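You operate a simulated robot arm through the tools that you are given. There is no shell and no other tool. Be economical: measure what you need, move in short steps, check, and stop when the job is done.

You are at the controls of a simulated two-armed robot. One attempt, no reset.

Task
Open the dresser drawer.

It is judged by the outcome, as a careful person would: the job done as asked, and still so three seconds after it is handed in. It fails if anything else is knocked over, pushed out of place, dropped, spilled or broken.

Robot
Two 7-joint arms with two-finger parallel grippers on one trunk, on a base that drives. Base frame: it is fixed to the floor where the robot stands at the start and does not move with it; the origin is under the middle of the robot, x ahead of it, y to its left, z up. Units: cm, degrees, N and s.
The left shoulder is at the start at [6, 14.3, 87.6], the right one opposite. With the tool pointing down near the work surface each hand reaches from about 32 to 74 cm from the robot's upright axis, wherever it stands, measured 20 degrees to its own side. Places, roughly: dresser drawer [70, -20, 70]. Payload 1.57 kg a hand.
The TCP of each hand is the grasp point between the finger pads, 3 cm short of the fingertips. In the tool frame z runs along the fingers and y along their closing line. Largest opening 11 cm; finger width 2.4, thickness 1.2; the body of the gripper, 4.8 by 11.2 cm, starts 7.8 cm behind the TCP.
Orientation is that of the tool frame in the base frame, as a unit quaternion [w, x, y, z]. With the fingers straight down and closing along the base's y, the tool's x points along the base's -x, its y along +y and its z along -z.

Tools
- The arms move only by the tool jog_arm. It takes "left_plan", "right_plan" or both (then of equal length, played together; a hand with none holds still); each is a list of rows, each a list of 6 numbers: the shift along the tool's x, y, z in cm, then the turn, a rotation vector about the tool's x, y, z in degrees. In form: [[dx, dy, dz, wx, wy, wz], ...]. A call has 1 to 12 rows; each row is the pose to reach, as a shift and turn from the pose commanded when the call began, along the tool's axes at that moment. "left_fingers" and "right_fingers" are, for a hand that has rows, the finger opening in cm, from 0 to 11, set as the call begins (left out, the last holds). Each row takes 0.2 s and may step no farther than 5 cm and 8.6 degrees from the row before; otherwise, or with a gripper value out of range, the whole call is refused. A pose out of reach is approached as far as the arm can. The call stops where the force on the tool passes 40 N (or 10 N more than at its start, if that is more) or the arm is blocked; 0.2 s more then pass. Each finger travels about 4.5 cm/s and halts on what it meets, pressing with about 21 N; the grip force reading is that of the motor and also rises with nothing between the fingers. The clock runs only during rows and for 0.2 s after the last one: add rows that repeat a pose to give the fingers time. The reply holds the time, the measured pose of the TCP, the force on the tool along the base axes, the opening and the grip force, in the units named above and with some noise.
- Cameras (640 x 400 px; columns grow to the right, rows downward): "scene" is now at [4.48, -0.01, 147.65]; the picture's right is [0.01, -1.00, 0.00], its down [-0.82, -0.01, -0.57] and it looks along [0.57, 0.00, -0.82] (base axes); focal length 263 px, centre (320, 200). "left" rides on the left gripper at [7, -1.6, -14.1] in its tool frame; the picture's right is [0.23, 0.97, 0.00], its down [-0.86, 0.20, -0.48] and it looks along [-0.47, 0.11, 0.88] (tool axes); focal length 222 px, centre (320, 200). "right" rides on the right gripper at [7, 1.6, -14.1] in its tool frame; the picture's right is [-0.23, 0.97, 0.00], its down [-0.86, -0.20, -0.48] and it looks along [-0.47, -0.11, 0.88] (tool axes); focal length 222 px, centre (320, 200). There is no depth. A picture from a camera that has moved, and an enlarged one, comes with that camera's place and axes in the base frame and with its lens.
- grab_frame(camera): a new picture of that camera. It takes no simulated time.
- slide_trunk(by): slides the trunk up (or, below 0, down) by that many cm; the arms and the scene camera ride with it, the base frame stays. It gives what a move gives, with no picture.
- roll_base(legs): drives the robot by 1 to 6 legs, each [ahead, left, turn to the left] in cm, cm and degrees, along the robot's own axes; the way and the turn of a leg run together, so that a leg with both is an arc; at most 150 cm and 180 degrees a leg. The arms and the cameras ride along, it lands a little off, and it stops where it bumps. It gives what a move gives.
- head_to(pan, tilt): turns the head with the scene camera to pan (to the left, within 86 degrees either way) and tilt (down, from -29 to 69), counted from straight ahead of the robot. It gives what a move gives.
- zoom(camera, box): a new picture of the part [left, top, right, bottom] of that camera's present view, enlarged. It takes no simulated time.
- finish_job(): hands the job in; it is judged then, once.

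Go step by step. Nothing tells you exact positions but the pictures and the camera data: compare them with the known pose of the tool, close in by small moves and look again before you grip or let go. The budget is 120 turns and 108 pictures, counting those below and the enlarged ones. Unless the task says otherwise, let go and move clear before handing in, and close with one line.

The tools are called as a command line: name --argument value ..., lists and objects as JSON in quotes. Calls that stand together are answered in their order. jog_arm: Moves the arms, as the interface text tells. Its arguments: {"type":"object","properties":{"left_plan":{"type":"array"},"left_fingers":{"type":"number"},"right_plan":{"type":"array"},"right_fingers":{"type":"number"}},"required":[]} The other tools are called the same way: slide_trunk (by) slides the trunk up or down; roll_base (legs) drives the base; head_to (pan, tilt) turns the head that bears the scene camera; grab_frame (camera) takes a picture; zoom (camera, box) takes an enlarged picture of a part of a camera's view; finish_job () hands the job in.

At the start:

```text
time_s: 0.0
left_tool_pos: [51.18, 19.54, 97.9]
left_tool_rot: [0.0, -0.001, 1.0, -0.001]
left_wrist_force: [0.6, -1.1, -1.0]
left_finger_gap: 11.0
left_finger_force: 0.0
right_tool_pos: [48.9, -21.11, 94.41]
right_tool_rot: [0.0, 0.0, 1.0, -0.001]
right_wrist_force: [-0.1, -0.3, -0.1]
right_finger_gap: 10.99
right_finger_force: 0.0
trunk travel left (down, up): [-47.5, 11.5]
robot x, y, heading: [-0.38, -0.24, -0.0]
head pan, tilt: [0.4, 55.5]
```

scene: 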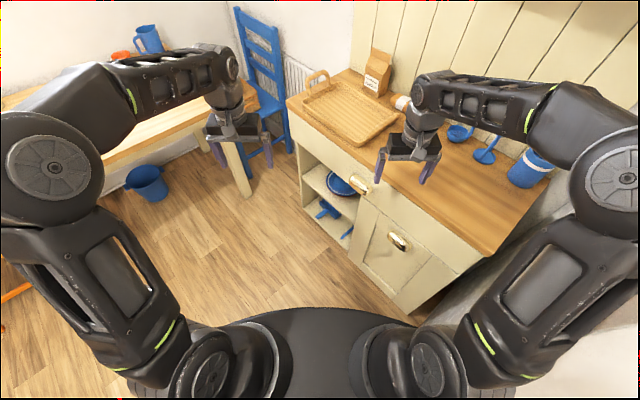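
right: 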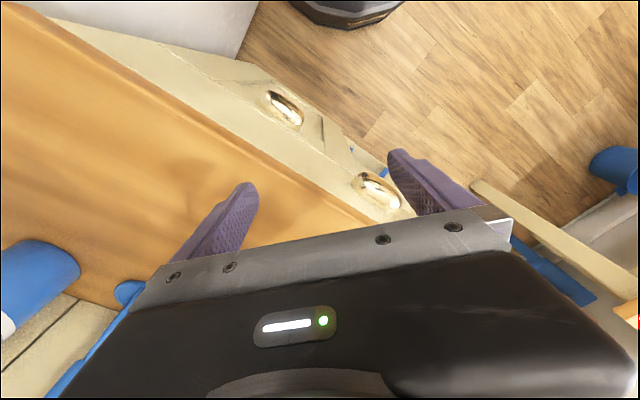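
left: 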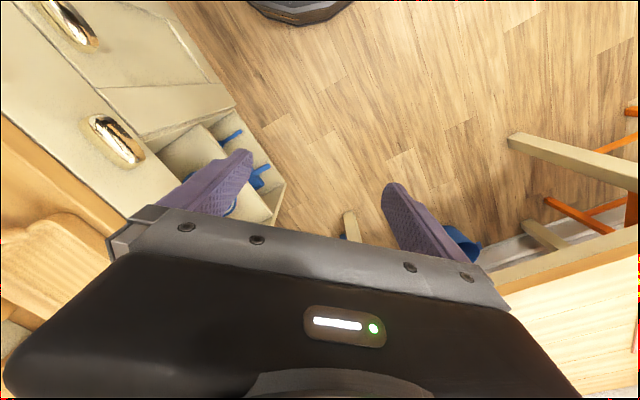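

I see a dresser turned at an angle, with a cup-shaped handle on the upper drawer front and another lower down. I'll zoom in to locate the drawer handle.

zoom --camera "scene" --box '[280, 120, 480, 320]'

zoom --camera "left" --box '[0, 0, 320, 200]'

zoom --camera "right" --box '[220, 50, 460, 230]'

```text
2.00 times, centred on (380, 220) of scene
camera zoom: at [4.48, -0.01, 147.65], right [0.01, -1.0, 0.0], down [-0.82, -0.01, -0.57], along [0.57, 0.0, -0.82], focal length 526 px, centre (200, 160)
```

zoom: 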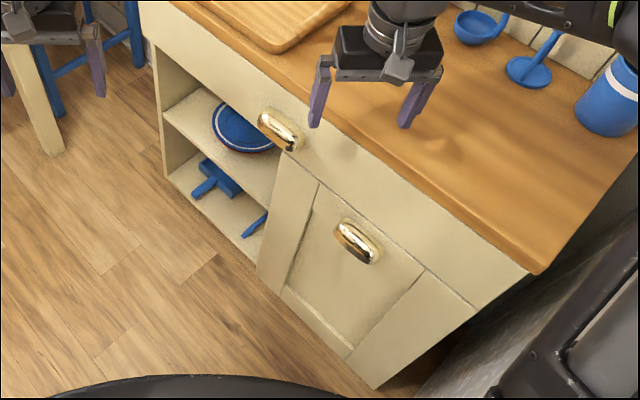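

```text
2.00 times, centred on (160, 100) of left
camera zoom: at [44.09, 17.92, 112.07], right [-0.23, 0.97, 0.0], down [0.86, 0.2, 0.48], along [0.47, 0.11, -0.88], focal length 444 px, centre (640, 400)
```

zoom: 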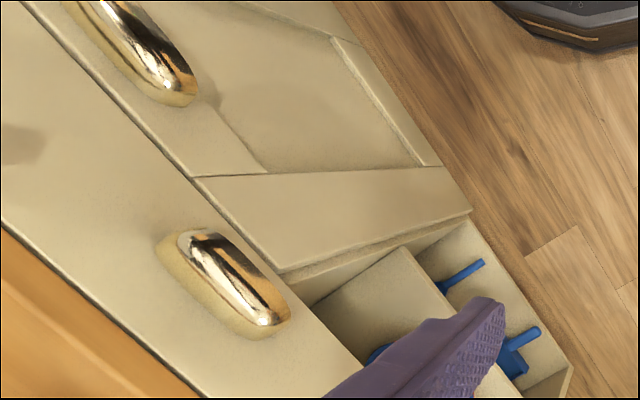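

```text
2.22 times, centred on (340, 140) of right
camera zoom: at [42.07, -19.5, 108.54], right [0.23, 0.97, 0.0], down [0.86, -0.2, 0.48], along [0.47, -0.11, -0.88], focal length 494 px, centre (276, 333)
```

zoom: 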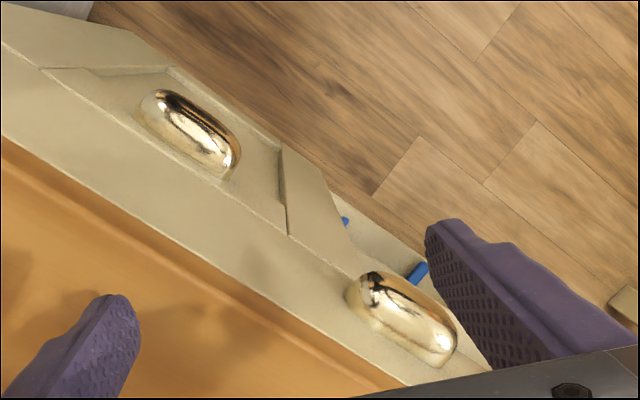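

I place the drawer handle at about (61, -14, 75), with the front facing along (-0.68, 0.73). Before backing up for arm room, I'll check what's beside and behind the robot.

head_to --pan 86 --tilt 40

grab_frame --camera "scene"

head_to --pan -86 --tilt 40

grab_frame --camera "scene"

head_to --pan -12 --tilt 45

```text
time_s: 1.6
left_tool_pos: [51.1, 19.5, 97.93]
left_tool_rot: [0.0, 0.0, 1.0, 0.0]
left_wrist_force: [0.5, 0.0, -0.2]
left_finger_gap: 11.0
left_finger_force: 0.1
right_tool_pos: [48.89, -21.04, 94.32]
right_tool_rot: [0.0, 0.0, 1.0, 0.0]
right_wrist_force: [-0.1, -0.1, -0.4]
right_finger_gap: 11.0
right_finger_force: 0.1
trunk travel left (down, up): [-47.5, 11.5]
robot x, y, heading: [0.25, 0.15, -0.1]
head pan, tilt: [85.9, 40.0]
```

```text
101 pictures are left
camera scene: at [-2.07, 8.41, 149.78], right [1.0, -0.07, 0.0], down [-0.05, -0.64, -0.77], along [0.05, 0.76, -0.64], focal length 263 px, centre (320, 200)
```

scene: 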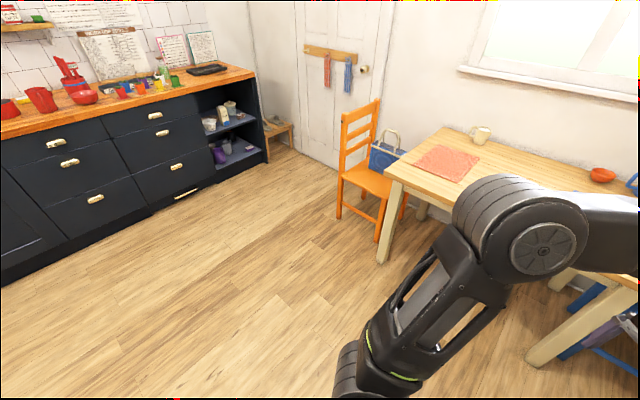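

```text
time_s: 4.2
left_tool_pos: [51.09, 19.59, 98.04]
left_tool_rot: [0.0, 0.0, 1.0, 0.0]
left_wrist_force: [0.0, 0.1, 1.0]
left_finger_gap: 11.01
left_finger_force: 0.1
right_tool_pos: [48.93, -21.03, 94.41]
right_tool_rot: [0.0, 0.0, 1.0, 0.0]
right_wrist_force: [0.1, 0.2, -0.4]
right_finger_gap: 11.0
right_finger_force: 0.2
trunk travel left (down, up): [-47.5, 11.5]
robot x, y, heading: [0.19, -0.1, 0.0]
head pan, tilt: [-85.9, 40.0]
```

```text
100 pictures are left
camera scene: at [-2.07, -8.55, 149.78], right [-1.0, -0.07, 0.0], down [-0.05, 0.64, -0.77], along [0.05, -0.76, -0.64], focal length 263 px, centre (320, 200)
```

scene: 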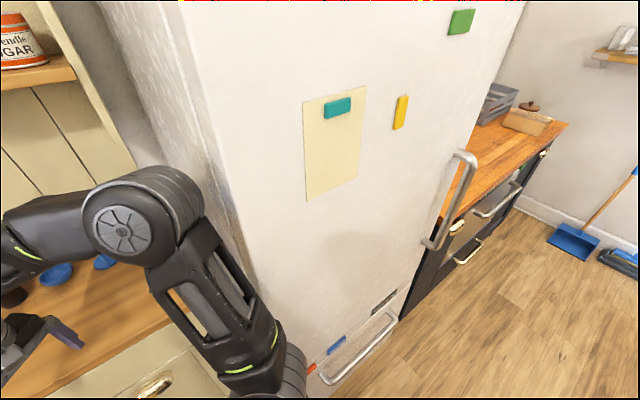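

```text
time_s: 5.7
left_tool_pos: [51.13, 19.62, 97.96]
left_tool_rot: [0.0, 0.0, 1.0, 0.0]
left_wrist_force: [-0.3, -0.3, -1.1]
left_finger_gap: 10.97
left_finger_force: 0.1
right_tool_pos: [48.97, -20.85, 94.37]
right_tool_rot: [0.0, 0.0, 1.0, 0.0]
right_wrist_force: [-0.1, 0.7, 0.6]
right_finger_gap: 10.97
right_finger_force: 0.1
trunk travel left (down, up): [-47.5, 11.5]
robot x, y, heading: [0.14, -0.06, -0.1]
head pan, tilt: [-12.0, 45.0]
```

There's free floor behind and to the left and the fridge is on the right, so I'll back away diagonally along the drawer's pull direction.

roll_base --legs '[[-18, 12, 0]]'

grab_frame --camera "scene"

grab_frame --camera "left"

```text
time_s: 7.3
left_tool_pos: [33.13, 31.56, 98.04]
left_tool_rot: [0.0, 0.0, 1.0, 0.001]
left_wrist_force: [-0.9, 0.0, -0.3]
left_finger_gap: 10.98
left_finger_force: 0.0
right_tool_pos: [30.87, -8.98, 94.41]
right_tool_rot: [0.0, 0.001, 1.0, 0.0]
right_wrist_force: [-0.2, 0.1, 0.3]
right_finger_gap: 10.97
right_finger_force: 0.0
trunk travel left (down, up): [-47.5, 11.5]
robot x, y, heading: [-17.95, 12.4, -0.0]
head pan, tilt: [-12.0, 45.0]
```

```text
99 pictures are left
camera scene: at [-12.78, 10.38, 149.06], right [-0.21, -0.98, 0.0], down [-0.69, 0.15, -0.71], along [0.69, -0.15, -0.71], focal length 263 px, centre (320, 200)
```

scene: 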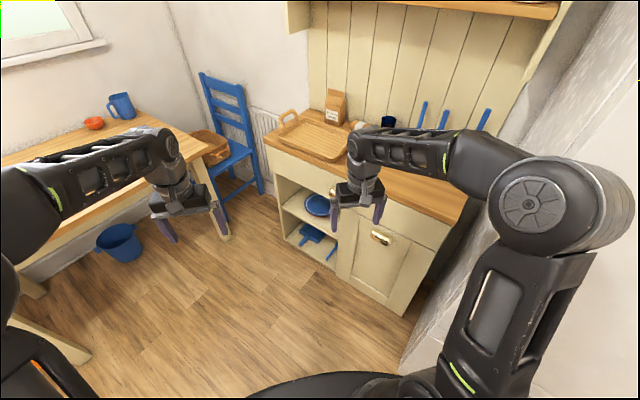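

```text
98 pictures are left
camera left: at [26.08, 30.01, 112.1], right [-0.23, 0.97, 0.0], down [0.85, 0.2, 0.48], along [0.47, 0.11, -0.88], focal length 222 px, centre (320, 200)
```

left: 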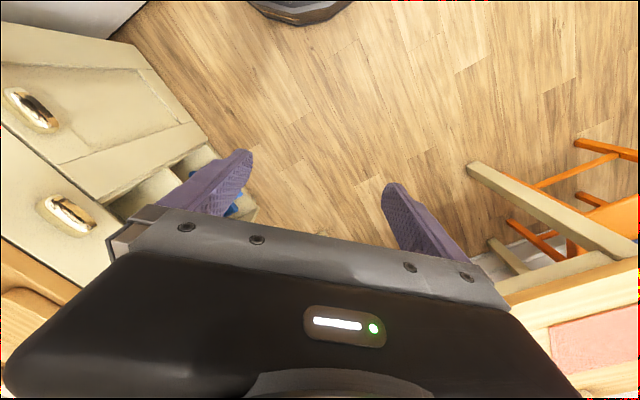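

The right hand is in the way of the left, so I'll move it aside and up first.

jog_arm --right_plan '[[0, -4, -2, 0, 0, 0], [1, -8, -4, 0, 0, 0], [2, -12, -6, 0, 0, 0], [3, -16, -8, 0, 0, 0], [3, -18, -8, 0, 0, 0]]'

jog_arm --left_plan '[[-1.36, -2.74, 1.5, 3.06, -7.03, 3.06], [-2.72, -5.48, 3, 6.12, -14.06, 6.12], [-4.08, -8.22, 4.5, 9.18, -21.1, 9.18], [-5.44, -10.96, 6, 12.23, -28.1, 12.23], [-6.8, -13.7, 7.5, 15.3, -35.2, 15.3], [-8.16, -16.4, 9, 18.35, -42.2, 18.35]]' --left_fingers 11

grab_frame --camera "scene"

```text
time_s: 8.5
left_tool_pos: [33.11, 31.56, 97.9]
left_tool_rot: [0.0, 0.001, 1.0, 0.0]
left_wrist_force: [-0.5, 0.3, -0.4]
left_finger_gap: 10.99
left_finger_force: 0.0
right_tool_pos: [27.82, -26.97, 102.3]
right_tool_rot: [0.0, 0.0, 1.0, 0.0]
right_wrist_force: [0.2, -0.6, 0.9]
right_finger_gap: 10.99
right_finger_force: 0.1
trunk travel left (down, up): [-47.5, 11.5]
robot x, y, heading: [-17.89, 12.33, 0.0]
head pan, tilt: [-12.0, 45.0]
```

```text
time_s: 9.9
left_tool_pos: [41.24, 14.97, 88.92]
left_tool_rot: [0.357, 0.156, 0.908, -0.156]
left_wrist_force: [0.7, 0.0, 0.2]
left_finger_gap: 10.97
left_finger_force: 0.0
right_tool_pos: [27.98, -27.0, 102.41]
right_tool_rot: [0.0, 0.0, 1.0, 0.0]
right_wrist_force: [0.1, 0.3, 0.1]
right_finger_gap: 11.03
right_finger_force: 0.1
trunk travel left (down, up): [-47.5, 11.5]
robot x, y, heading: [-17.84, 11.48, 0.0]
head pan, tilt: [-12.0, 45.0]
```

```text
97 pictures are left
camera scene: at [-12.62, 10.29, 149.05], right [-0.21, -0.98, 0.0], down [-0.69, 0.15, -0.71], along [0.69, -0.15, -0.71], focal length 263 px, centre (320, 200)
```

scene: 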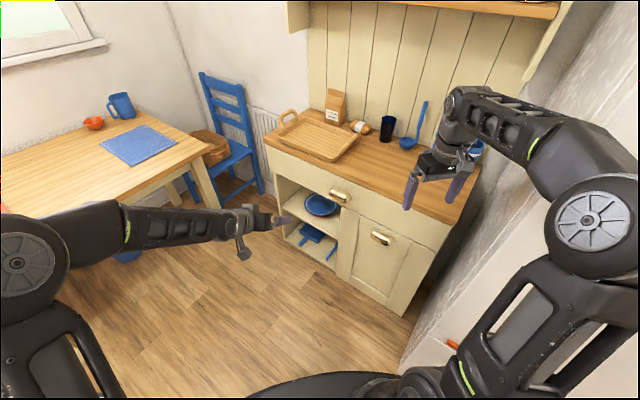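

The path is clear. I'll finish turning the left hand to point horizontally at the drawer front, standing off about 17 cm.

jog_arm --left_plan '[[-0.39, -1.66, 2.93, 3.06, -7.03, 3.06], [-0.77, -3.32, 5.86, 6.12, -14.06, 6.12], [-1.16, -4.98, 8.79, 9.18, -21.1, 9.18], [-1.55, -6.63, 11.71, 12.23, -28.1, 12.23], [-1.93, -8.29, 14.64, 15.3, -35.2, 15.3], [-2.32, -9.95, 17.57, 18.35, -42.2, 18.35]]'

grab_frame --camera "scene"

grab_frame --camera "left"

```text
time_s: 11.3
left_tool_pos: [49.5, -1.18, 79.95]
left_tool_rot: [0.649, 0.282, 0.648, -0.281]
left_wrist_force: [0.8, 0.1, 0.3]
left_finger_gap: 10.98
left_finger_force: 0.1
right_tool_pos: [27.98, -27.08, 102.31]
right_tool_rot: [-0.001, 0.0, 1.0, 0.0]
right_wrist_force: [-0.3, -0.5, -0.5]
right_finger_gap: 11.0
right_finger_force: 0.1
trunk travel left (down, up): [-47.5, 11.5]
robot x, y, heading: [-17.68, 11.96, 0.2]
head pan, tilt: [-12.0, 45.0]
```

```text
96 pictures are left
camera scene: at [-12.62, 10.27, 149.06], right [-0.21, -0.98, 0.0], down [-0.69, 0.15, -0.71], along [0.69, -0.15, -0.71], focal length 263 px, centre (320, 200)
```

scene: 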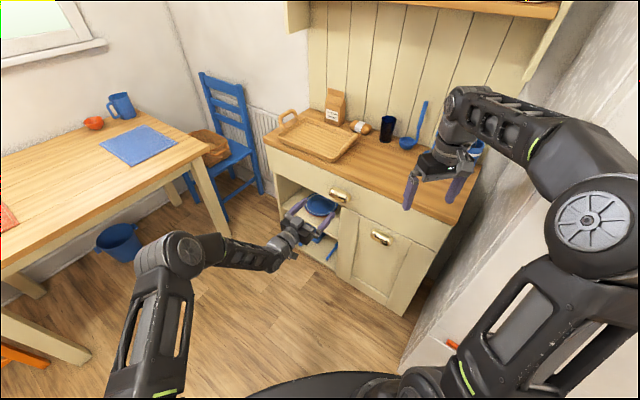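

```text
95 pictures are left
camera left: at [38.71, 8.11, 72.95], right [0.71, 0.66, -0.23], down [-0.18, 0.49, 0.85], along [0.68, -0.57, 0.47], focal length 222 px, centre (320, 200)
```

left: 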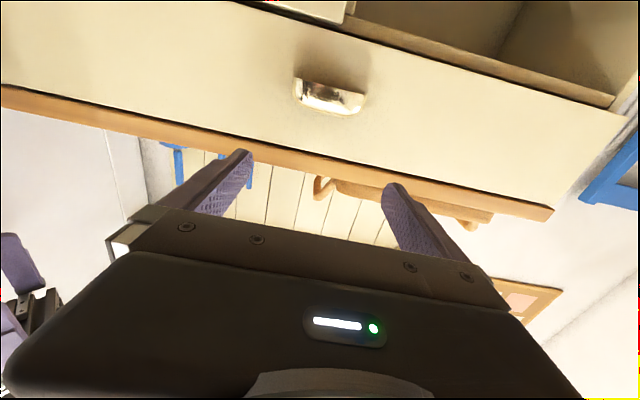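

The left camera looks up at the drawer from below with its image flipped; I'll zoom in on the handle.

zoom --camera "left" --box '[280, 60, 380, 122]'

zoom --camera "scene" --box '[270, 160, 390, 235]'

```text
6.40 times, centred on (330, 91) of left
camera zoom: at [38.71, 8.11, 72.95], right [0.71, 0.66, -0.23], down [-0.18, 0.49, 0.85], along [0.68, -0.57, 0.47], focal length 1422 px, centre (256, 898)
```

zoom: 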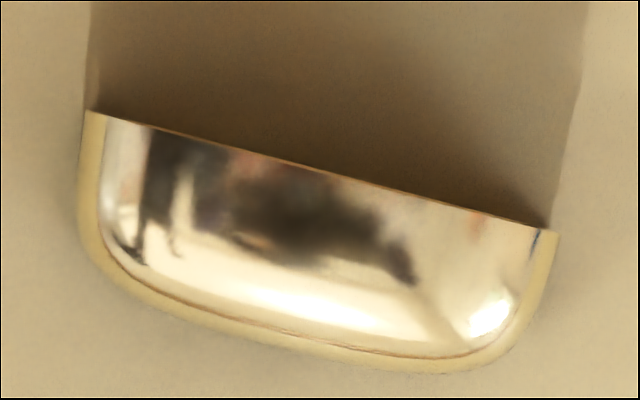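

```text
5.33 times, centred on (330, 198) of scene
camera zoom: at [-12.62, 10.27, 149.06], right [-0.21, -0.98, 0.0], down [-0.69, 0.15, -0.71], along [0.69, -0.15, -0.71], focal length 1402 px, centre (267, 213)
```

zoom: 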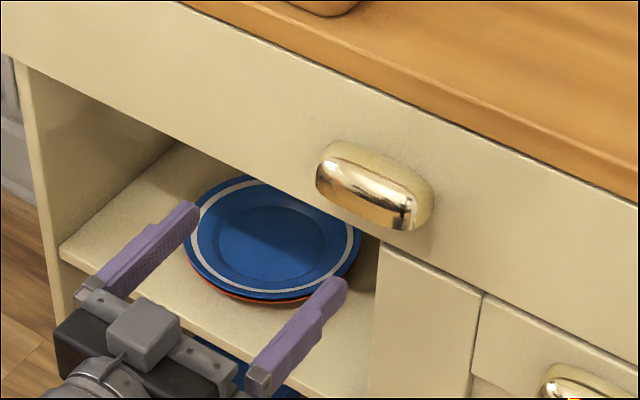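

It's a cup pull about 9.5 cm wide, z 73.6–77, open at the bottom. I'll lower the hand to see into its cavity.

jog_arm --left_plan '[[4.5, 0, 0, 0, 0, 0], [9, 0, 0, 0, 0, 0], [13.5, 0, 0, 0, 0, 0]]'

zoom --camera "left" --box '[260, 80, 420, 180]'

grab_frame --camera "left"

```text
time_s: 12.1
left_tool_pos: [49.6, -1.21, 66.48]
left_tool_rot: [0.648, 0.282, 0.648, -0.282]
left_wrist_force: [0.2, 0.5, 0.2]
left_finger_gap: 10.96
left_finger_force: 0.0
right_tool_pos: [27.98, -26.88, 102.3]
right_tool_rot: [0.0, 0.0, 1.0, 0.0]
right_wrist_force: [0.1, 0.0, 0.3]
right_finger_gap: 11.0
right_finger_force: 0.1
trunk travel left (down, up): [-47.5, 11.5]
robot x, y, heading: [-17.79, 11.97, -0.0]
head pan, tilt: [-12.0, 45.0]
```

```text
4.00 times, centred on (340, 130) of left
camera zoom: at [38.68, 8.09, 59.54], right [0.71, 0.66, -0.23], down [-0.18, 0.49, 0.86], along [0.68, -0.57, 0.47], focal length 888 px, centre (240, 480)
```

zoom: 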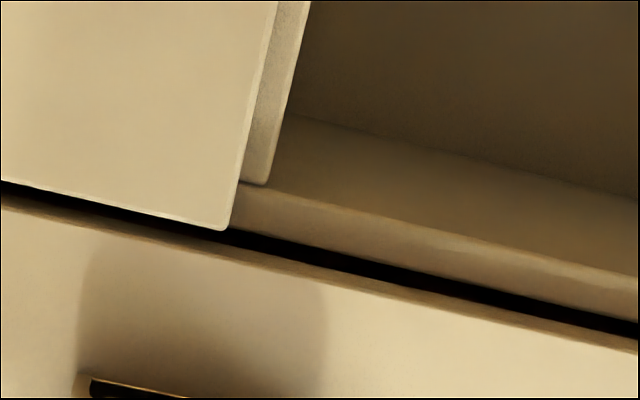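

```text
91 pictures are left
camera left: at [38.68, 8.09, 59.54], right [0.71, 0.66, -0.23], down [-0.18, 0.49, 0.86], along [0.68, -0.57, 0.47], focal length 222 px, centre (320, 200)
```

left: 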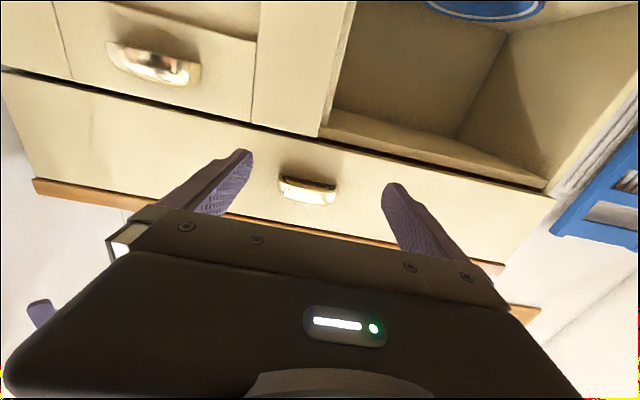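

zoom --camera "left" --box '[268, 160, 348, 210]'

```text
8.00 times, centred on (308, 185) of left
camera zoom: at [38.68, 8.09, 59.54], right [0.71, 0.66, -0.23], down [-0.18, 0.49, 0.86], along [0.68, -0.57, 0.47], focal length 1777 px, centre (416, 320)
```

zoom: 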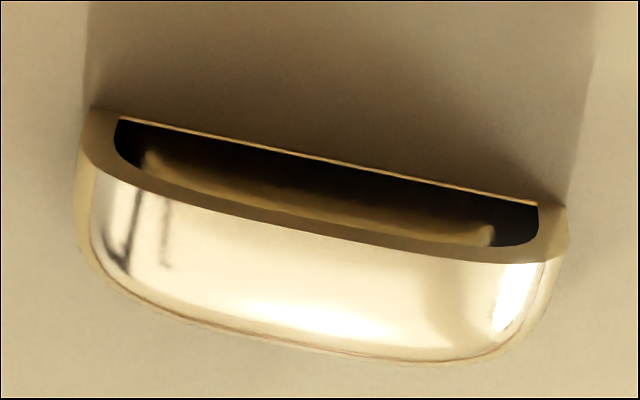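

The cup's lip is at z≈73.7, with the cavity about 2.8 cm deep and the wall near (59.7, -12.2). I'll roll the hand 90° so it closes in the pull plane, ready to pinch the cup wall from below with one finger inside.

jog_arm --left_plan '[[0, 0, 0, 0, 0, 8.2], [0, 0, 0, 0, 0, 16.4], [0, 0, 0, 0, 0, 24.6], [0, 0, 0, 0, 0, 32.8], [0, 0, 0, 0, 0, 41], [0, 0, 0, 0, 0, 49.2], [0, 0, 0, 0, 0, 57.4], [0, 0, 0, 0, 0, 65.6], [0, 0, 0, 0, 0, 73.8], [0, 0, 0, 0, 0, 82], [0, 0, 0, 0, 0, 90]]' --left_fingers 4

grab_frame --camera "scene"

grab_frame --camera "left"

```text
time_s: 14.5
left_tool_pos: [49.55, -1.12, 66.55]
left_tool_rot: [0.658, 0.658, 0.258, 0.259]
left_wrist_force: [0.8, -0.3, -0.3]
left_finger_gap: 3.99
left_finger_force: 0.2
right_tool_pos: [27.87, -27.1, 102.38]
right_tool_rot: [0.0, 0.001, 1.0, 0.001]
right_wrist_force: [-0.4, 0.2, 0.1]
right_finger_gap: 11.02
right_finger_force: 0.0
trunk travel left (down, up): [-47.5, 11.5]
robot x, y, heading: [-17.6, 11.81, -0.3]
head pan, tilt: [-12.0, 45.0]
```

```text
89 pictures are left
camera scene: at [-12.67, 10.29, 149.05], right [-0.21, -0.98, 0.0], down [-0.69, 0.15, -0.71], along [0.69, -0.15, -0.71], focal length 263 px, centre (320, 200)
```

scene: 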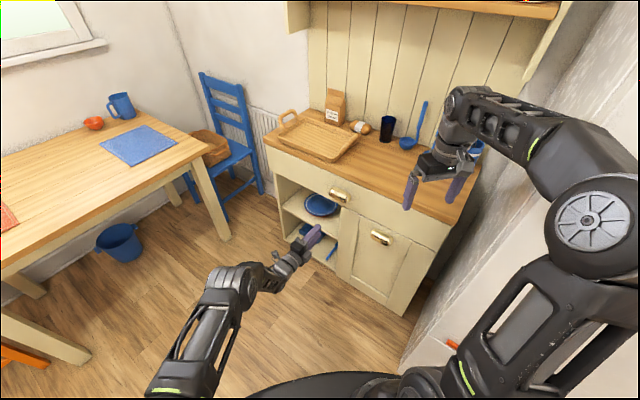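

```text
88 pictures are left
camera left: at [44.96, 14.0, 64.91], right [0.17, 0.15, 0.97], down [-0.95, -0.23, 0.2], along [0.26, -0.96, 0.11], focal length 222 px, centre (320, 200)
```

left: 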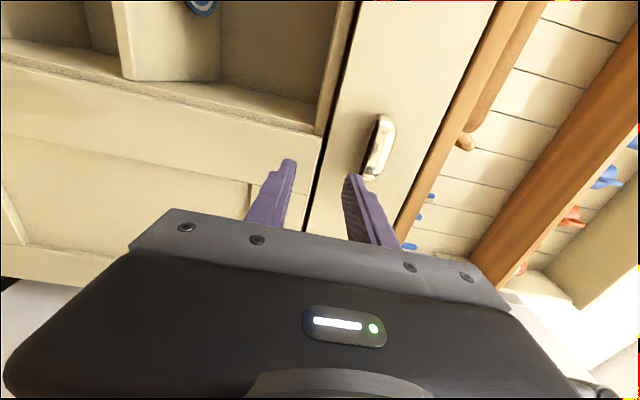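

Roll worked. Now pitch the fingers 55° upward while approaching to just below the cup.

jog_arm --left_plan '[[0, -1, 0, -7.86, 0, 0], [0, -1, 1, -15.7, 0, 0], [0, -1, 2.5, -23.6, 0, 0], [0, -1, 4, -31.4, 0, 0], [0, -1, 6, -39.3, 0, 0], [0, -1, 8, -47.1, 0, 0], [0, -1, 9.3, -55, 0, 0]]' --left_fingers 2.2

grab_frame --camera "scene"

grab_frame --camera "left"

```text
time_s: 16.1
left_tool_pos: [48.94, -7.87, 98.33]
left_tool_rot: [0.886, 0.283, 0.107, 0.352]
left_wrist_force: [1.8, 1.4, 1.4]
left_finger_gap: 2.22
left_finger_force: 0.1
left hand out of reach, approached as far as the arm can: row 2, 3, 4, 5, 6, 7
right_tool_pos: [27.55, -27.66, 102.27]
right_tool_rot: [0.001, 0.001, 1.0, 0.002]
right_wrist_force: [-1.0, -1.8, -0.7]
right_finger_gap: 11.0
right_finger_force: 0.0
trunk travel left (down, up): [-47.5, 11.5]
robot x, y, heading: [-18.07, 12.04, -0.2]
head pan, tilt: [-12.0, 45.0]
```

```text
87 pictures are left
camera scene: at [-13.06, 9.59, 149.04], right [-0.21, -0.98, -0.01], down [-0.69, 0.15, -0.71], along [0.69, -0.14, -0.71], focal length 263 px, centre (320, 200)
```

scene: 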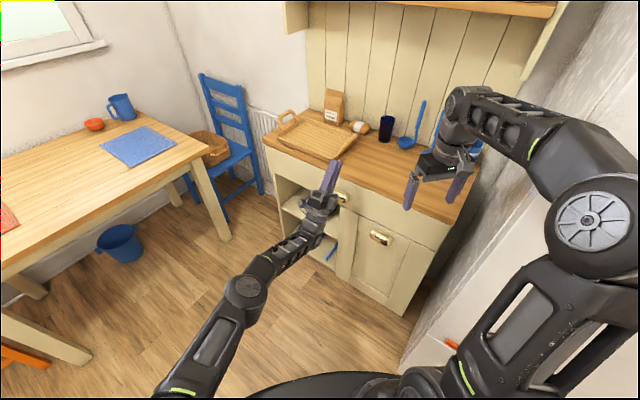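

```text
86 pictures are left
camera left: at [49.39, 2.01, 85.77], right [-0.38, 0.73, 0.56], down [-0.92, -0.26, -0.28], along [-0.06, -0.63, 0.78], focal length 222 px, centre (320, 200)
```

left: 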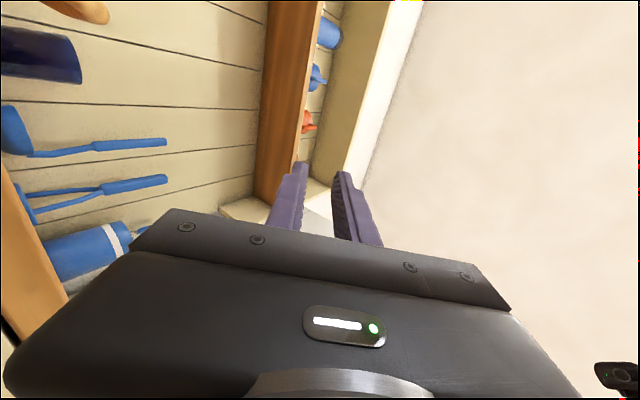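

The arm can't get the wrist low enough from this shoulder height. The hand is clear of everything, so I'll lower the trunk in steps.

slide_trunk --by -16

grab_frame --camera "scene"

```text
time_s: 17.9
left_tool_pos: [48.97, -7.44, 82.12]
left_tool_rot: [0.887, 0.281, 0.11, 0.349]
left_wrist_force: [-0.5, 1.1, 0.4]
left_finger_gap: 2.21
left_finger_force: 0.0
right_tool_pos: [27.84, -26.97, 86.29]
right_tool_rot: [0.0, -0.001, 1.0, 0.0]
right_wrist_force: [-0.1, 0.0, 1.7]
right_finger_gap: 11.01
right_finger_force: 0.0
trunk travel left (down, up): [-31.5, 27.5]
robot x, y, heading: [-18.13, 12.27, -0.0]
head pan, tilt: [-12.0, 45.0]
```

```text
85 pictures are left
camera scene: at [-12.69, 10.3, 133.06], right [-0.21, -0.98, 0.0], down [-0.69, 0.15, -0.71], along [0.69, -0.15, -0.71], focal length 263 px, centre (320, 200)
```

scene: 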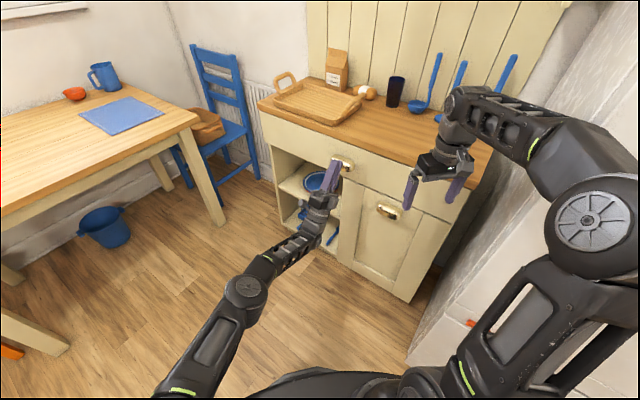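

The hand orientation is now exactly as wanted and it clears the handle by about 8 cm, so I'll lower the trunk further.

slide_trunk --by -17

grab_frame --camera "scene"

grab_frame --camera "left"

```text
time_s: 19.9
left_tool_pos: [49.05, -7.54, 65.12]
left_tool_rot: [0.887, 0.28, 0.11, 0.35]
left_wrist_force: [0.3, 0.2, 0.0]
left_finger_gap: 2.17
left_finger_force: 0.1
right_tool_pos: [27.75, -27.04, 69.5]
right_tool_rot: [0.0, 0.001, 1.0, 0.0]
right_wrist_force: [0.5, 0.3, -0.3]
right_finger_gap: 11.0
right_finger_force: 0.1
trunk travel left (down, up): [-14.5, 44.5]
robot x, y, heading: [-17.64, 12.16, 0.0]
head pan, tilt: [-12.0, 45.0]
```

```text
84 pictures are left
camera scene: at [-12.68, 10.3, 116.06], right [-0.21, -0.98, 0.0], down [-0.69, 0.15, -0.71], along [0.69, -0.15, -0.71], focal length 263 px, centre (320, 200)
```

scene: 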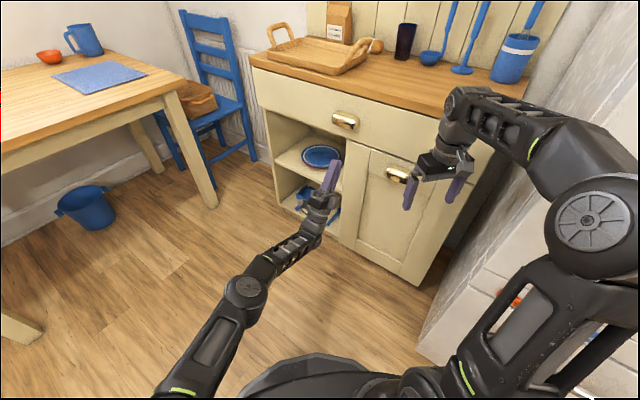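

```text
83 pictures are left
camera left: at [49.52, 2.22, 52.69], right [-0.38, 0.74, 0.56], down [-0.92, -0.26, -0.28], along [-0.06, -0.62, 0.78], focal length 222 px, centre (320, 200)
```

left: 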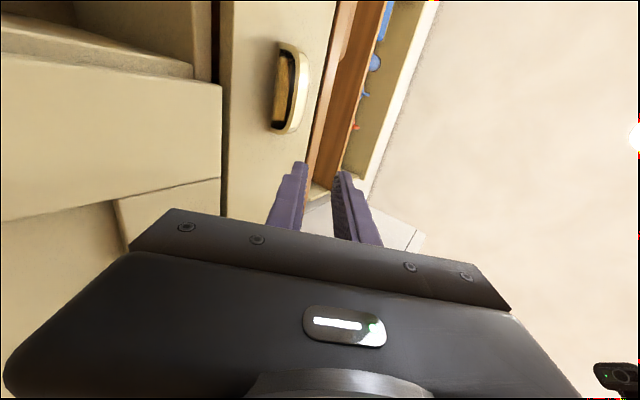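

The left camera now sees straight into the cup. I'll zoom in to refine its position.

zoom --camera "left" --box '[230, 30, 390, 130]'

zoom --camera "scene" --box '[285, 90, 405, 165]'

```text
4.00 times, centred on (310, 80) of left
camera zoom: at [49.52, 2.22, 52.69], right [-0.38, 0.74, 0.56], down [-0.92, -0.26, -0.28], along [-0.06, -0.62, 0.78], focal length 888 px, centre (360, 680)
```

zoom: 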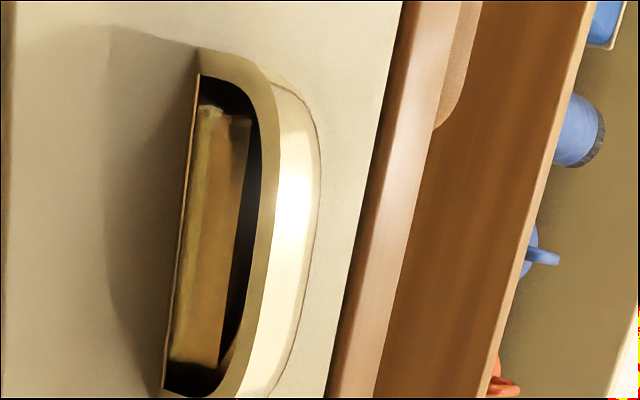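

```text
5.33 times, centred on (345, 128) of scene
camera zoom: at [-12.68, 10.3, 116.06], right [-0.21, -0.98, 0.0], down [-0.69, 0.15, -0.71], along [0.69, -0.15, -0.71], focal length 1402 px, centre (187, 587)
```

zoom: 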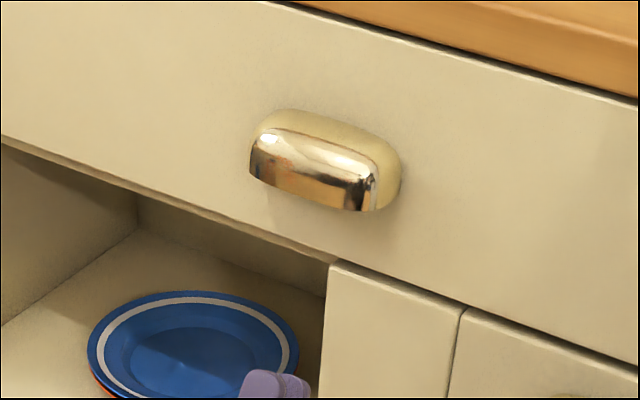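

The refined wall location is (59.9, -12.15, 73.7), consistent with my earlier estimate. Now moving so the fingertips sit 2 cm short of the lip.

jog_arm --left_plan '[[1.6, -1.3, 2.7, 0, 0, 0], [3.2, -2.6, 5.4, 0, 0, 0], [4.8, -3.9, 8.2, 0, 0, 0], [4.8, -3.9, 8.2, 0, 0, 0]]'

zoom --camera "left" --box '[240, 90, 400, 250]'

zoom --camera "scene" --box '[285, 90, 405, 165]'

```text
time_s: 20.9
left_tool_pos: [52.37, -7.1, 71.15]
left_tool_rot: [0.887, 0.281, 0.111, 0.349]
left_wrist_force: [1.0, 0.5, 0.8]
left_finger_gap: 2.2
left_finger_force: 0.0
left hand out of reach, approached as far as the arm can: row 1, 2, 3, 4
right_tool_pos: [27.9, -26.95, 69.41]
right_tool_rot: [0.0, 0.0, 1.0, 0.0]
right_wrist_force: [-0.2, -0.5, -0.1]
right_finger_gap: 11.01
right_finger_force: 0.1
trunk travel left (down, up): [-14.5, 44.5]
robot x, y, heading: [-17.78, 11.9, 0.1]
head pan, tilt: [-12.0, 45.0]
```

```text
2.50 times, centred on (320, 170) of left
camera zoom: at [52.85, 2.58, 58.71], right [-0.38, 0.74, 0.56], down [-0.92, -0.26, -0.28], along [-0.06, -0.62, 0.78], focal length 555 px, centre (320, 275)
```

zoom: 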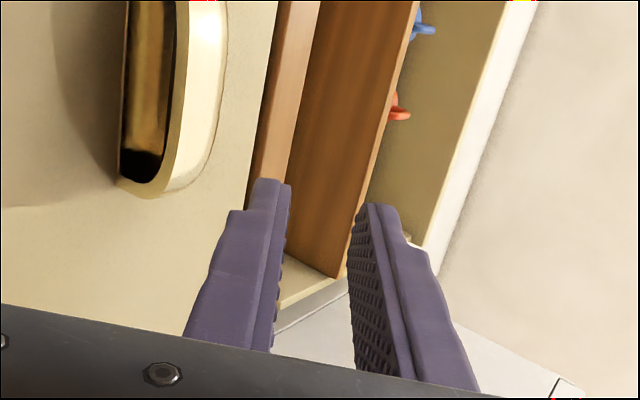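

```text
5.33 times, centred on (345, 128) of scene
camera zoom: at [-12.68, 10.3, 116.05], right [-0.21, -0.98, 0.0], down [-0.69, 0.15, -0.71], along [0.69, -0.15, -0.71], focal length 1402 px, centre (187, 587)
```

zoom: 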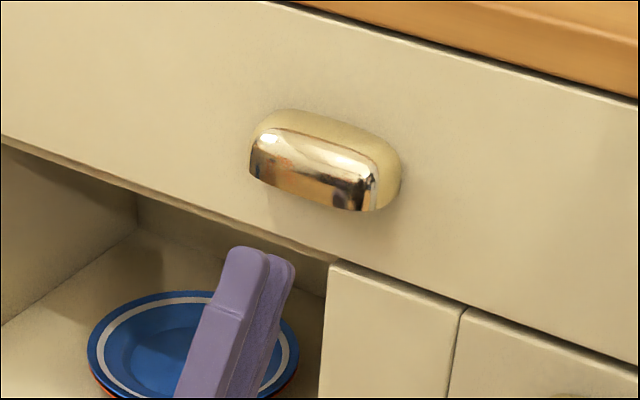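

The arm is at its horizontal limit, so the base must come closer. First I'll retract the right hand from the dresser and the left a little.

jog_arm --right_plan '[[4, 1, -2, 0, 0, 0], [8, 2, -4, 0, 0, 0], [12, 3, -6, 0, 0, 0], [12, 4, -10, 0, 0, 0]]' --left_plan '[[-1.3, 1, -1.2, 0, 0, 0], [-2.6, 2.1, -2.4, 0, 0, 0], [-3.9, 3.1, -3.6, 0, 0, 0], [-5.2, 4.2, -4.75, 0, 0, 0]]'

```text
time_s: 21.9
left_tool_pos: [44.36, -6.1, 69.78]
left_tool_rot: [0.887, 0.28, 0.11, 0.35]
left_wrist_force: [0.4, -0.2, -0.3]
left_finger_gap: 2.2
left_finger_force: 0.0
right_tool_pos: [16.61, -24.23, 74.03]
right_tool_rot: [0.0, -0.001, 1.0, -0.001]
right_wrist_force: [-0.7, -0.2, -0.4]
right_finger_gap: 11.01
right_finger_force: 0.0
right hand out of reach, approached as far as the arm can: row 3, 4
trunk travel left (down, up): [-14.5, 44.5]
robot x, y, heading: [-17.89, 12.31, 0.1]
head pan, tilt: [-12.0, 45.0]
```

Both hands moved as needed; now the base goes 10 cm ahead.

roll_base --legs '[[10, 0, 0]]'

grab_frame --camera "scene"

grab_frame --camera "left"

```text
time_s: 23.0
left_tool_pos: [54.38, -6.32, 69.73]
left_tool_rot: [0.887, 0.281, 0.11, 0.349]
left_wrist_force: [-0.9, 0.9, 0.7]
left_finger_gap: 2.19
left_finger_force: 0.1
right_tool_pos: [26.39, -24.31, 74.03]
right_tool_rot: [0.001, -0.001, 1.0, 0.0]
right_wrist_force: [0.4, 0.1, 0.1]
right_finger_gap: 10.98
right_finger_force: 0.0
trunk travel left (down, up): [-14.5, 44.5]
robot x, y, heading: [-7.73, 11.89, -0.2]
head pan, tilt: [-12.0, 45.0]
```

```text
78 pictures are left
camera scene: at [-2.64, 10.3, 116.05], right [-0.21, -0.98, 0.0], down [-0.69, 0.15, -0.71], along [0.69, -0.15, -0.71], focal length 263 px, centre (320, 200)
```

scene: 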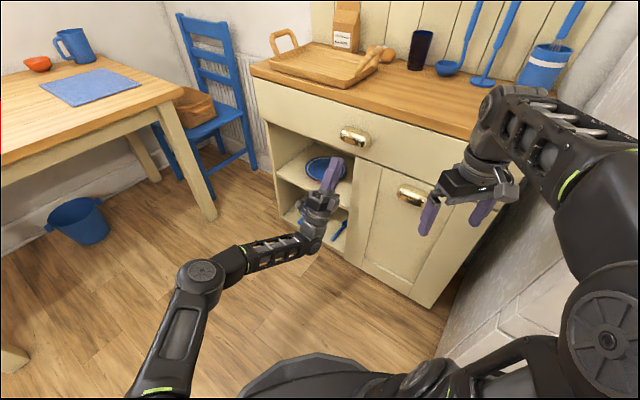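

```text
77 pictures are left
camera left: at [54.82, 3.46, 57.19], right [-0.38, 0.74, 0.56], down [-0.92, -0.26, -0.28], along [-0.06, -0.62, 0.78], focal length 222 px, centre (320, 200)
```

left: 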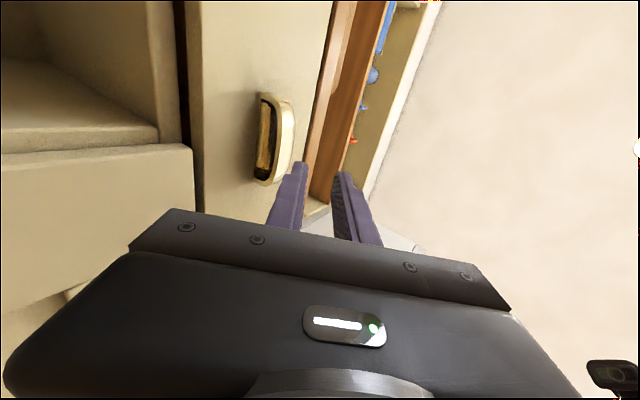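

The left hand is now within comfortable reach. I'll move to the point 2 cm below the lip.

jog_arm --left_plan '[[0, -2.2, 0.7, 0, 0, 0], [0.05, -4.29, 1.4, 0, 0, 0], [0.07, -4.29, 2.86, 0, 0, 0], [0.07, -4.29, 2.86, 0, 0, 0]]'

zoom --camera "left" --box '[240, 110, 400, 210]'

zoom --camera "scene" --box '[295, 100, 415, 175]'

```text
time_s: 24.0
left_tool_pos: [57.88, -10.02, 69.63]
left_tool_rot: [0.887, 0.281, 0.11, 0.35]
left_wrist_force: [-0.9, -0.6, -0.8]
left_finger_gap: 2.21
left_finger_force: 0.1
right_tool_pos: [26.58, -24.28, 74.1]
right_tool_rot: [0.001, 0.0, 1.0, 0.0]
right_wrist_force: [0.2, 0.0, 0.1]
right_finger_gap: 10.99
right_finger_force: 0.0
trunk travel left (down, up): [-14.5, 44.5]
robot x, y, heading: [-8.3, 12.27, -0.1]
head pan, tilt: [-12.0, 45.0]
```

```text
4.00 times, centred on (320, 160) of left
camera zoom: at [58.36, -0.27, 57.08], right [-0.38, 0.74, 0.56], down [-0.92, -0.26, -0.28], along [-0.06, -0.62, 0.78], focal length 888 px, centre (320, 360)
```

zoom: 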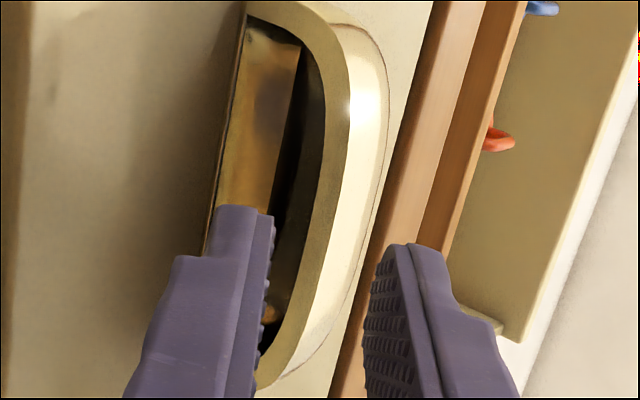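

```text
5.33 times, centred on (355, 138) of scene
camera zoom: at [-2.63, 10.3, 116.05], right [-0.21, -0.98, 0.0], down [-0.69, 0.15, -0.71], along [0.69, -0.15, -0.71], focal length 1402 px, centre (133, 533)
```

zoom: 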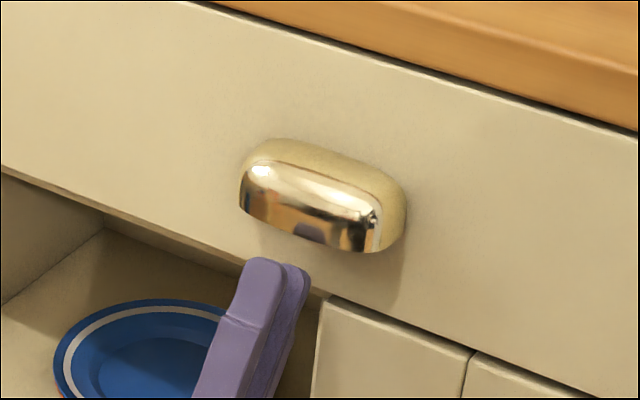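

The inner finger is lined up with the cavity and centred on the cup. I'll insert in small steps.

jog_arm --left_plan '[[0, 0, 0.7, 0, 0, 0], [0, 0, 1.4, 0, 0, 0], [0, 0, 2.1, 0, 0, 0], [0, 0, 2.7, 0, 0, 0], [0, 0, 2.7, 0, 0, 0]]'

zoom --camera "left" --box '[240, 110, 400, 210]'

zoom --camera "scene" --box '[295, 100, 415, 175]'

```text
time_s: 25.2
left_tool_pos: [59.04, -11.14, 71.88]
left_tool_rot: [0.887, 0.28, 0.111, 0.35]
left_wrist_force: [0.0, 0.1, -0.5]
left_finger_gap: 2.18
left_finger_force: 0.1
right_tool_pos: [26.57, -24.34, 74.11]
right_tool_rot: [-0.001, 0.0, 1.0, -0.001]
right_wrist_force: [-0.4, 0.8, -0.8]
right_finger_gap: 11.01
right_finger_force: 0.1
trunk travel left (down, up): [-14.5, 44.5]
robot x, y, heading: [-8.18, 11.91, 0.3]
head pan, tilt: [-12.0, 45.0]
```

```text
4.00 times, centred on (320, 160) of left
camera zoom: at [59.45, -1.35, 59.28], right [-0.38, 0.74, 0.56], down [-0.92, -0.26, -0.28], along [-0.06, -0.62, 0.78], focal length 888 px, centre (320, 360)
```

zoom: 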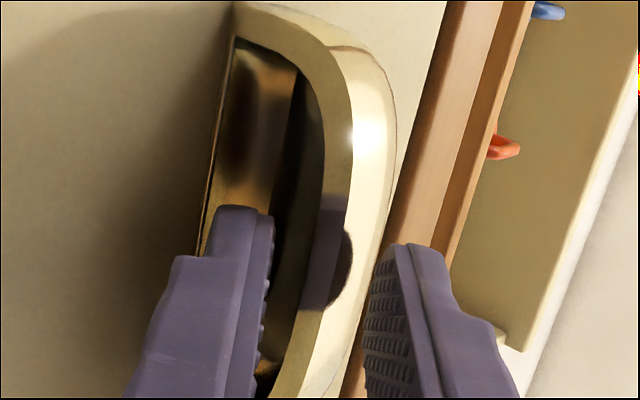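

```text
5.33 times, centred on (355, 138) of scene
camera zoom: at [-2.63, 10.3, 116.05], right [-0.21, -0.98, 0.0], down [-0.69, 0.15, -0.71], along [0.69, -0.15, -0.71], focal length 1402 px, centre (133, 533)
```

zoom: 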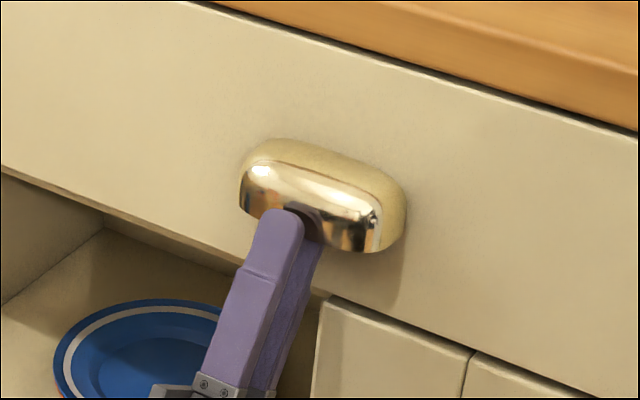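

The fingers straddle the cup wall without contact; going 1.2 cm deeper and then closing.

jog_arm --left_plan '[[0, 0, 0.4, 0, 0, 0], [0, 0, 0.8, 0, 0, 0], [0, 0, 1.2, 0, 0, 0], [0, 0, 1.2, 0, 0, 0]]'

zoom --camera "left" --box '[240, 110, 400, 210]'

zoom --camera "scene" --box '[295, 100, 415, 175]'

```text
time_s: 26.2
left_tool_pos: [59.4, -11.51, 72.79]
left_tool_rot: [0.887, 0.279, 0.11, 0.35]
left_wrist_force: [-12.1, 15.4, -7.5]
left_finger_gap: 3.26
left_finger_force: 5.7
right_tool_pos: [26.61, -24.2, 74.09]
right_tool_rot: [0.001, 0.001, 1.0, 0.0]
right_wrist_force: [0.1, -0.2, -0.3]
right_finger_gap: 10.98
right_finger_force: 0.1
trunk travel left (down, up): [-14.5, 44.5]
robot x, y, heading: [-8.02, 12.2, -0.1]
head pan, tilt: [-12.0, 45.0]
```

```text
4.00 times, centred on (320, 160) of left
camera zoom: at [59.88, -1.74, 60.31], right [-0.38, 0.74, 0.56], down [-0.92, -0.26, -0.28], along [-0.06, -0.62, 0.78], focal length 888 px, centre (320, 360)
```

zoom: 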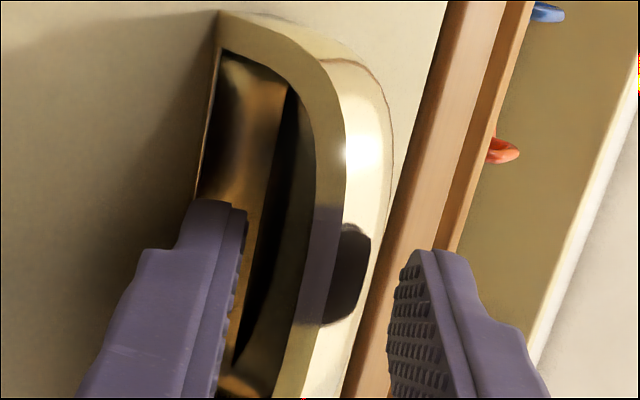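

```text
5.33 times, centred on (355, 138) of scene
camera zoom: at [-2.7, 10.43, 116.05], right [-0.21, -0.98, 0.0], down [-0.69, 0.15, -0.71], along [0.69, -0.15, -0.71], focal length 1402 px, centre (133, 533)
```

zoom: 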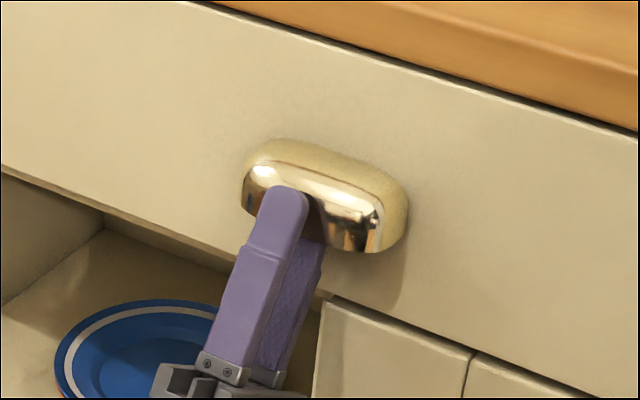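

The inner fingertip is inside the cup, lightly touching the drawer face. Closing the fingers now to pinch the cup wall.

jog_arm --left_plan '[[0, 0, 0, 0, 0, 0], [0, 0, 0, 0, 0, 0], [0, 0, 0, 0, 0, 0], [0, 0, 0, 0, 0, 0]]' --left_fingers 0

zoom --camera "left" --box '[240, 110, 400, 210]'

zoom --camera "scene" --box '[295, 100, 415, 175]'

```text
time_s: 26.8
left_tool_pos: [59.15, -11.11, 73.15]
left_tool_rot: [0.889, 0.273, 0.108, 0.35]
left_wrist_force: [-20.4, 15.2, -1.0]
left_finger_gap: 2.09
left_finger_force: 22.6
right_tool_pos: [26.57, -24.08, 74.17]
right_tool_rot: [0.001, 0.0, 1.0, -0.001]
right_wrist_force: [0.7, -0.3, -0.5]
right_finger_gap: 11.03
right_finger_force: 0.0
trunk travel left (down, up): [-14.5, 44.5]
robot x, y, heading: [-7.8, 12.13, -0.1]
head pan, tilt: [-12.0, 45.0]
stopped in row 2 (left hand): the force on the tool passed its limit (the readings are from after the stop); the commanded pose is now the measured one
```

```text
4.00 times, centred on (320, 160) of left
camera zoom: at [59.75, -1.57, 60.54], right [-0.38, 0.74, 0.55], down [-0.92, -0.27, -0.28], along [-0.07, -0.61, 0.79], focal length 888 px, centre (320, 360)
```

zoom: 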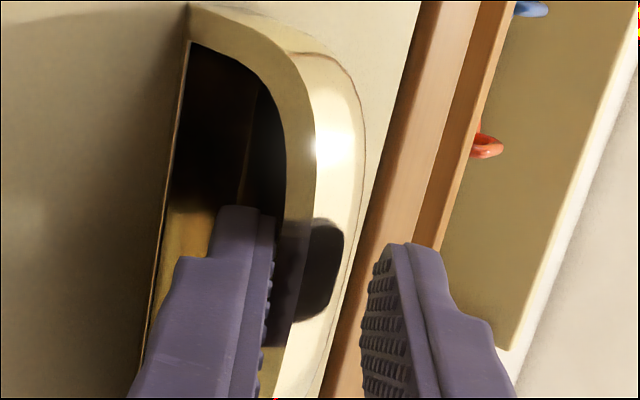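

```text
5.33 times, centred on (355, 138) of scene
camera zoom: at [-2.84, 10.49, 116.08], right [-0.21, -0.98, 0.0], down [-0.69, 0.15, -0.71], along [0.69, -0.15, -0.71], focal length 1402 px, centre (133, 533)
```

zoom: 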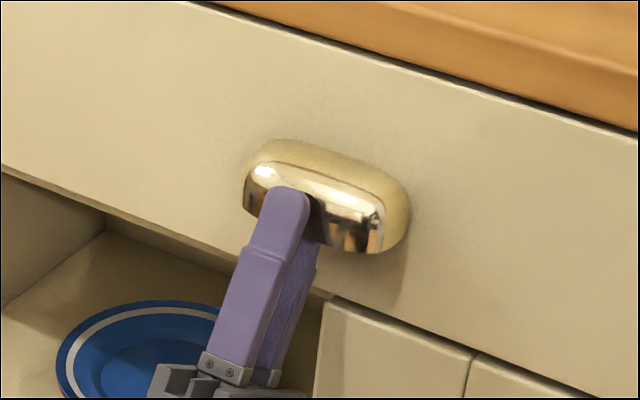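

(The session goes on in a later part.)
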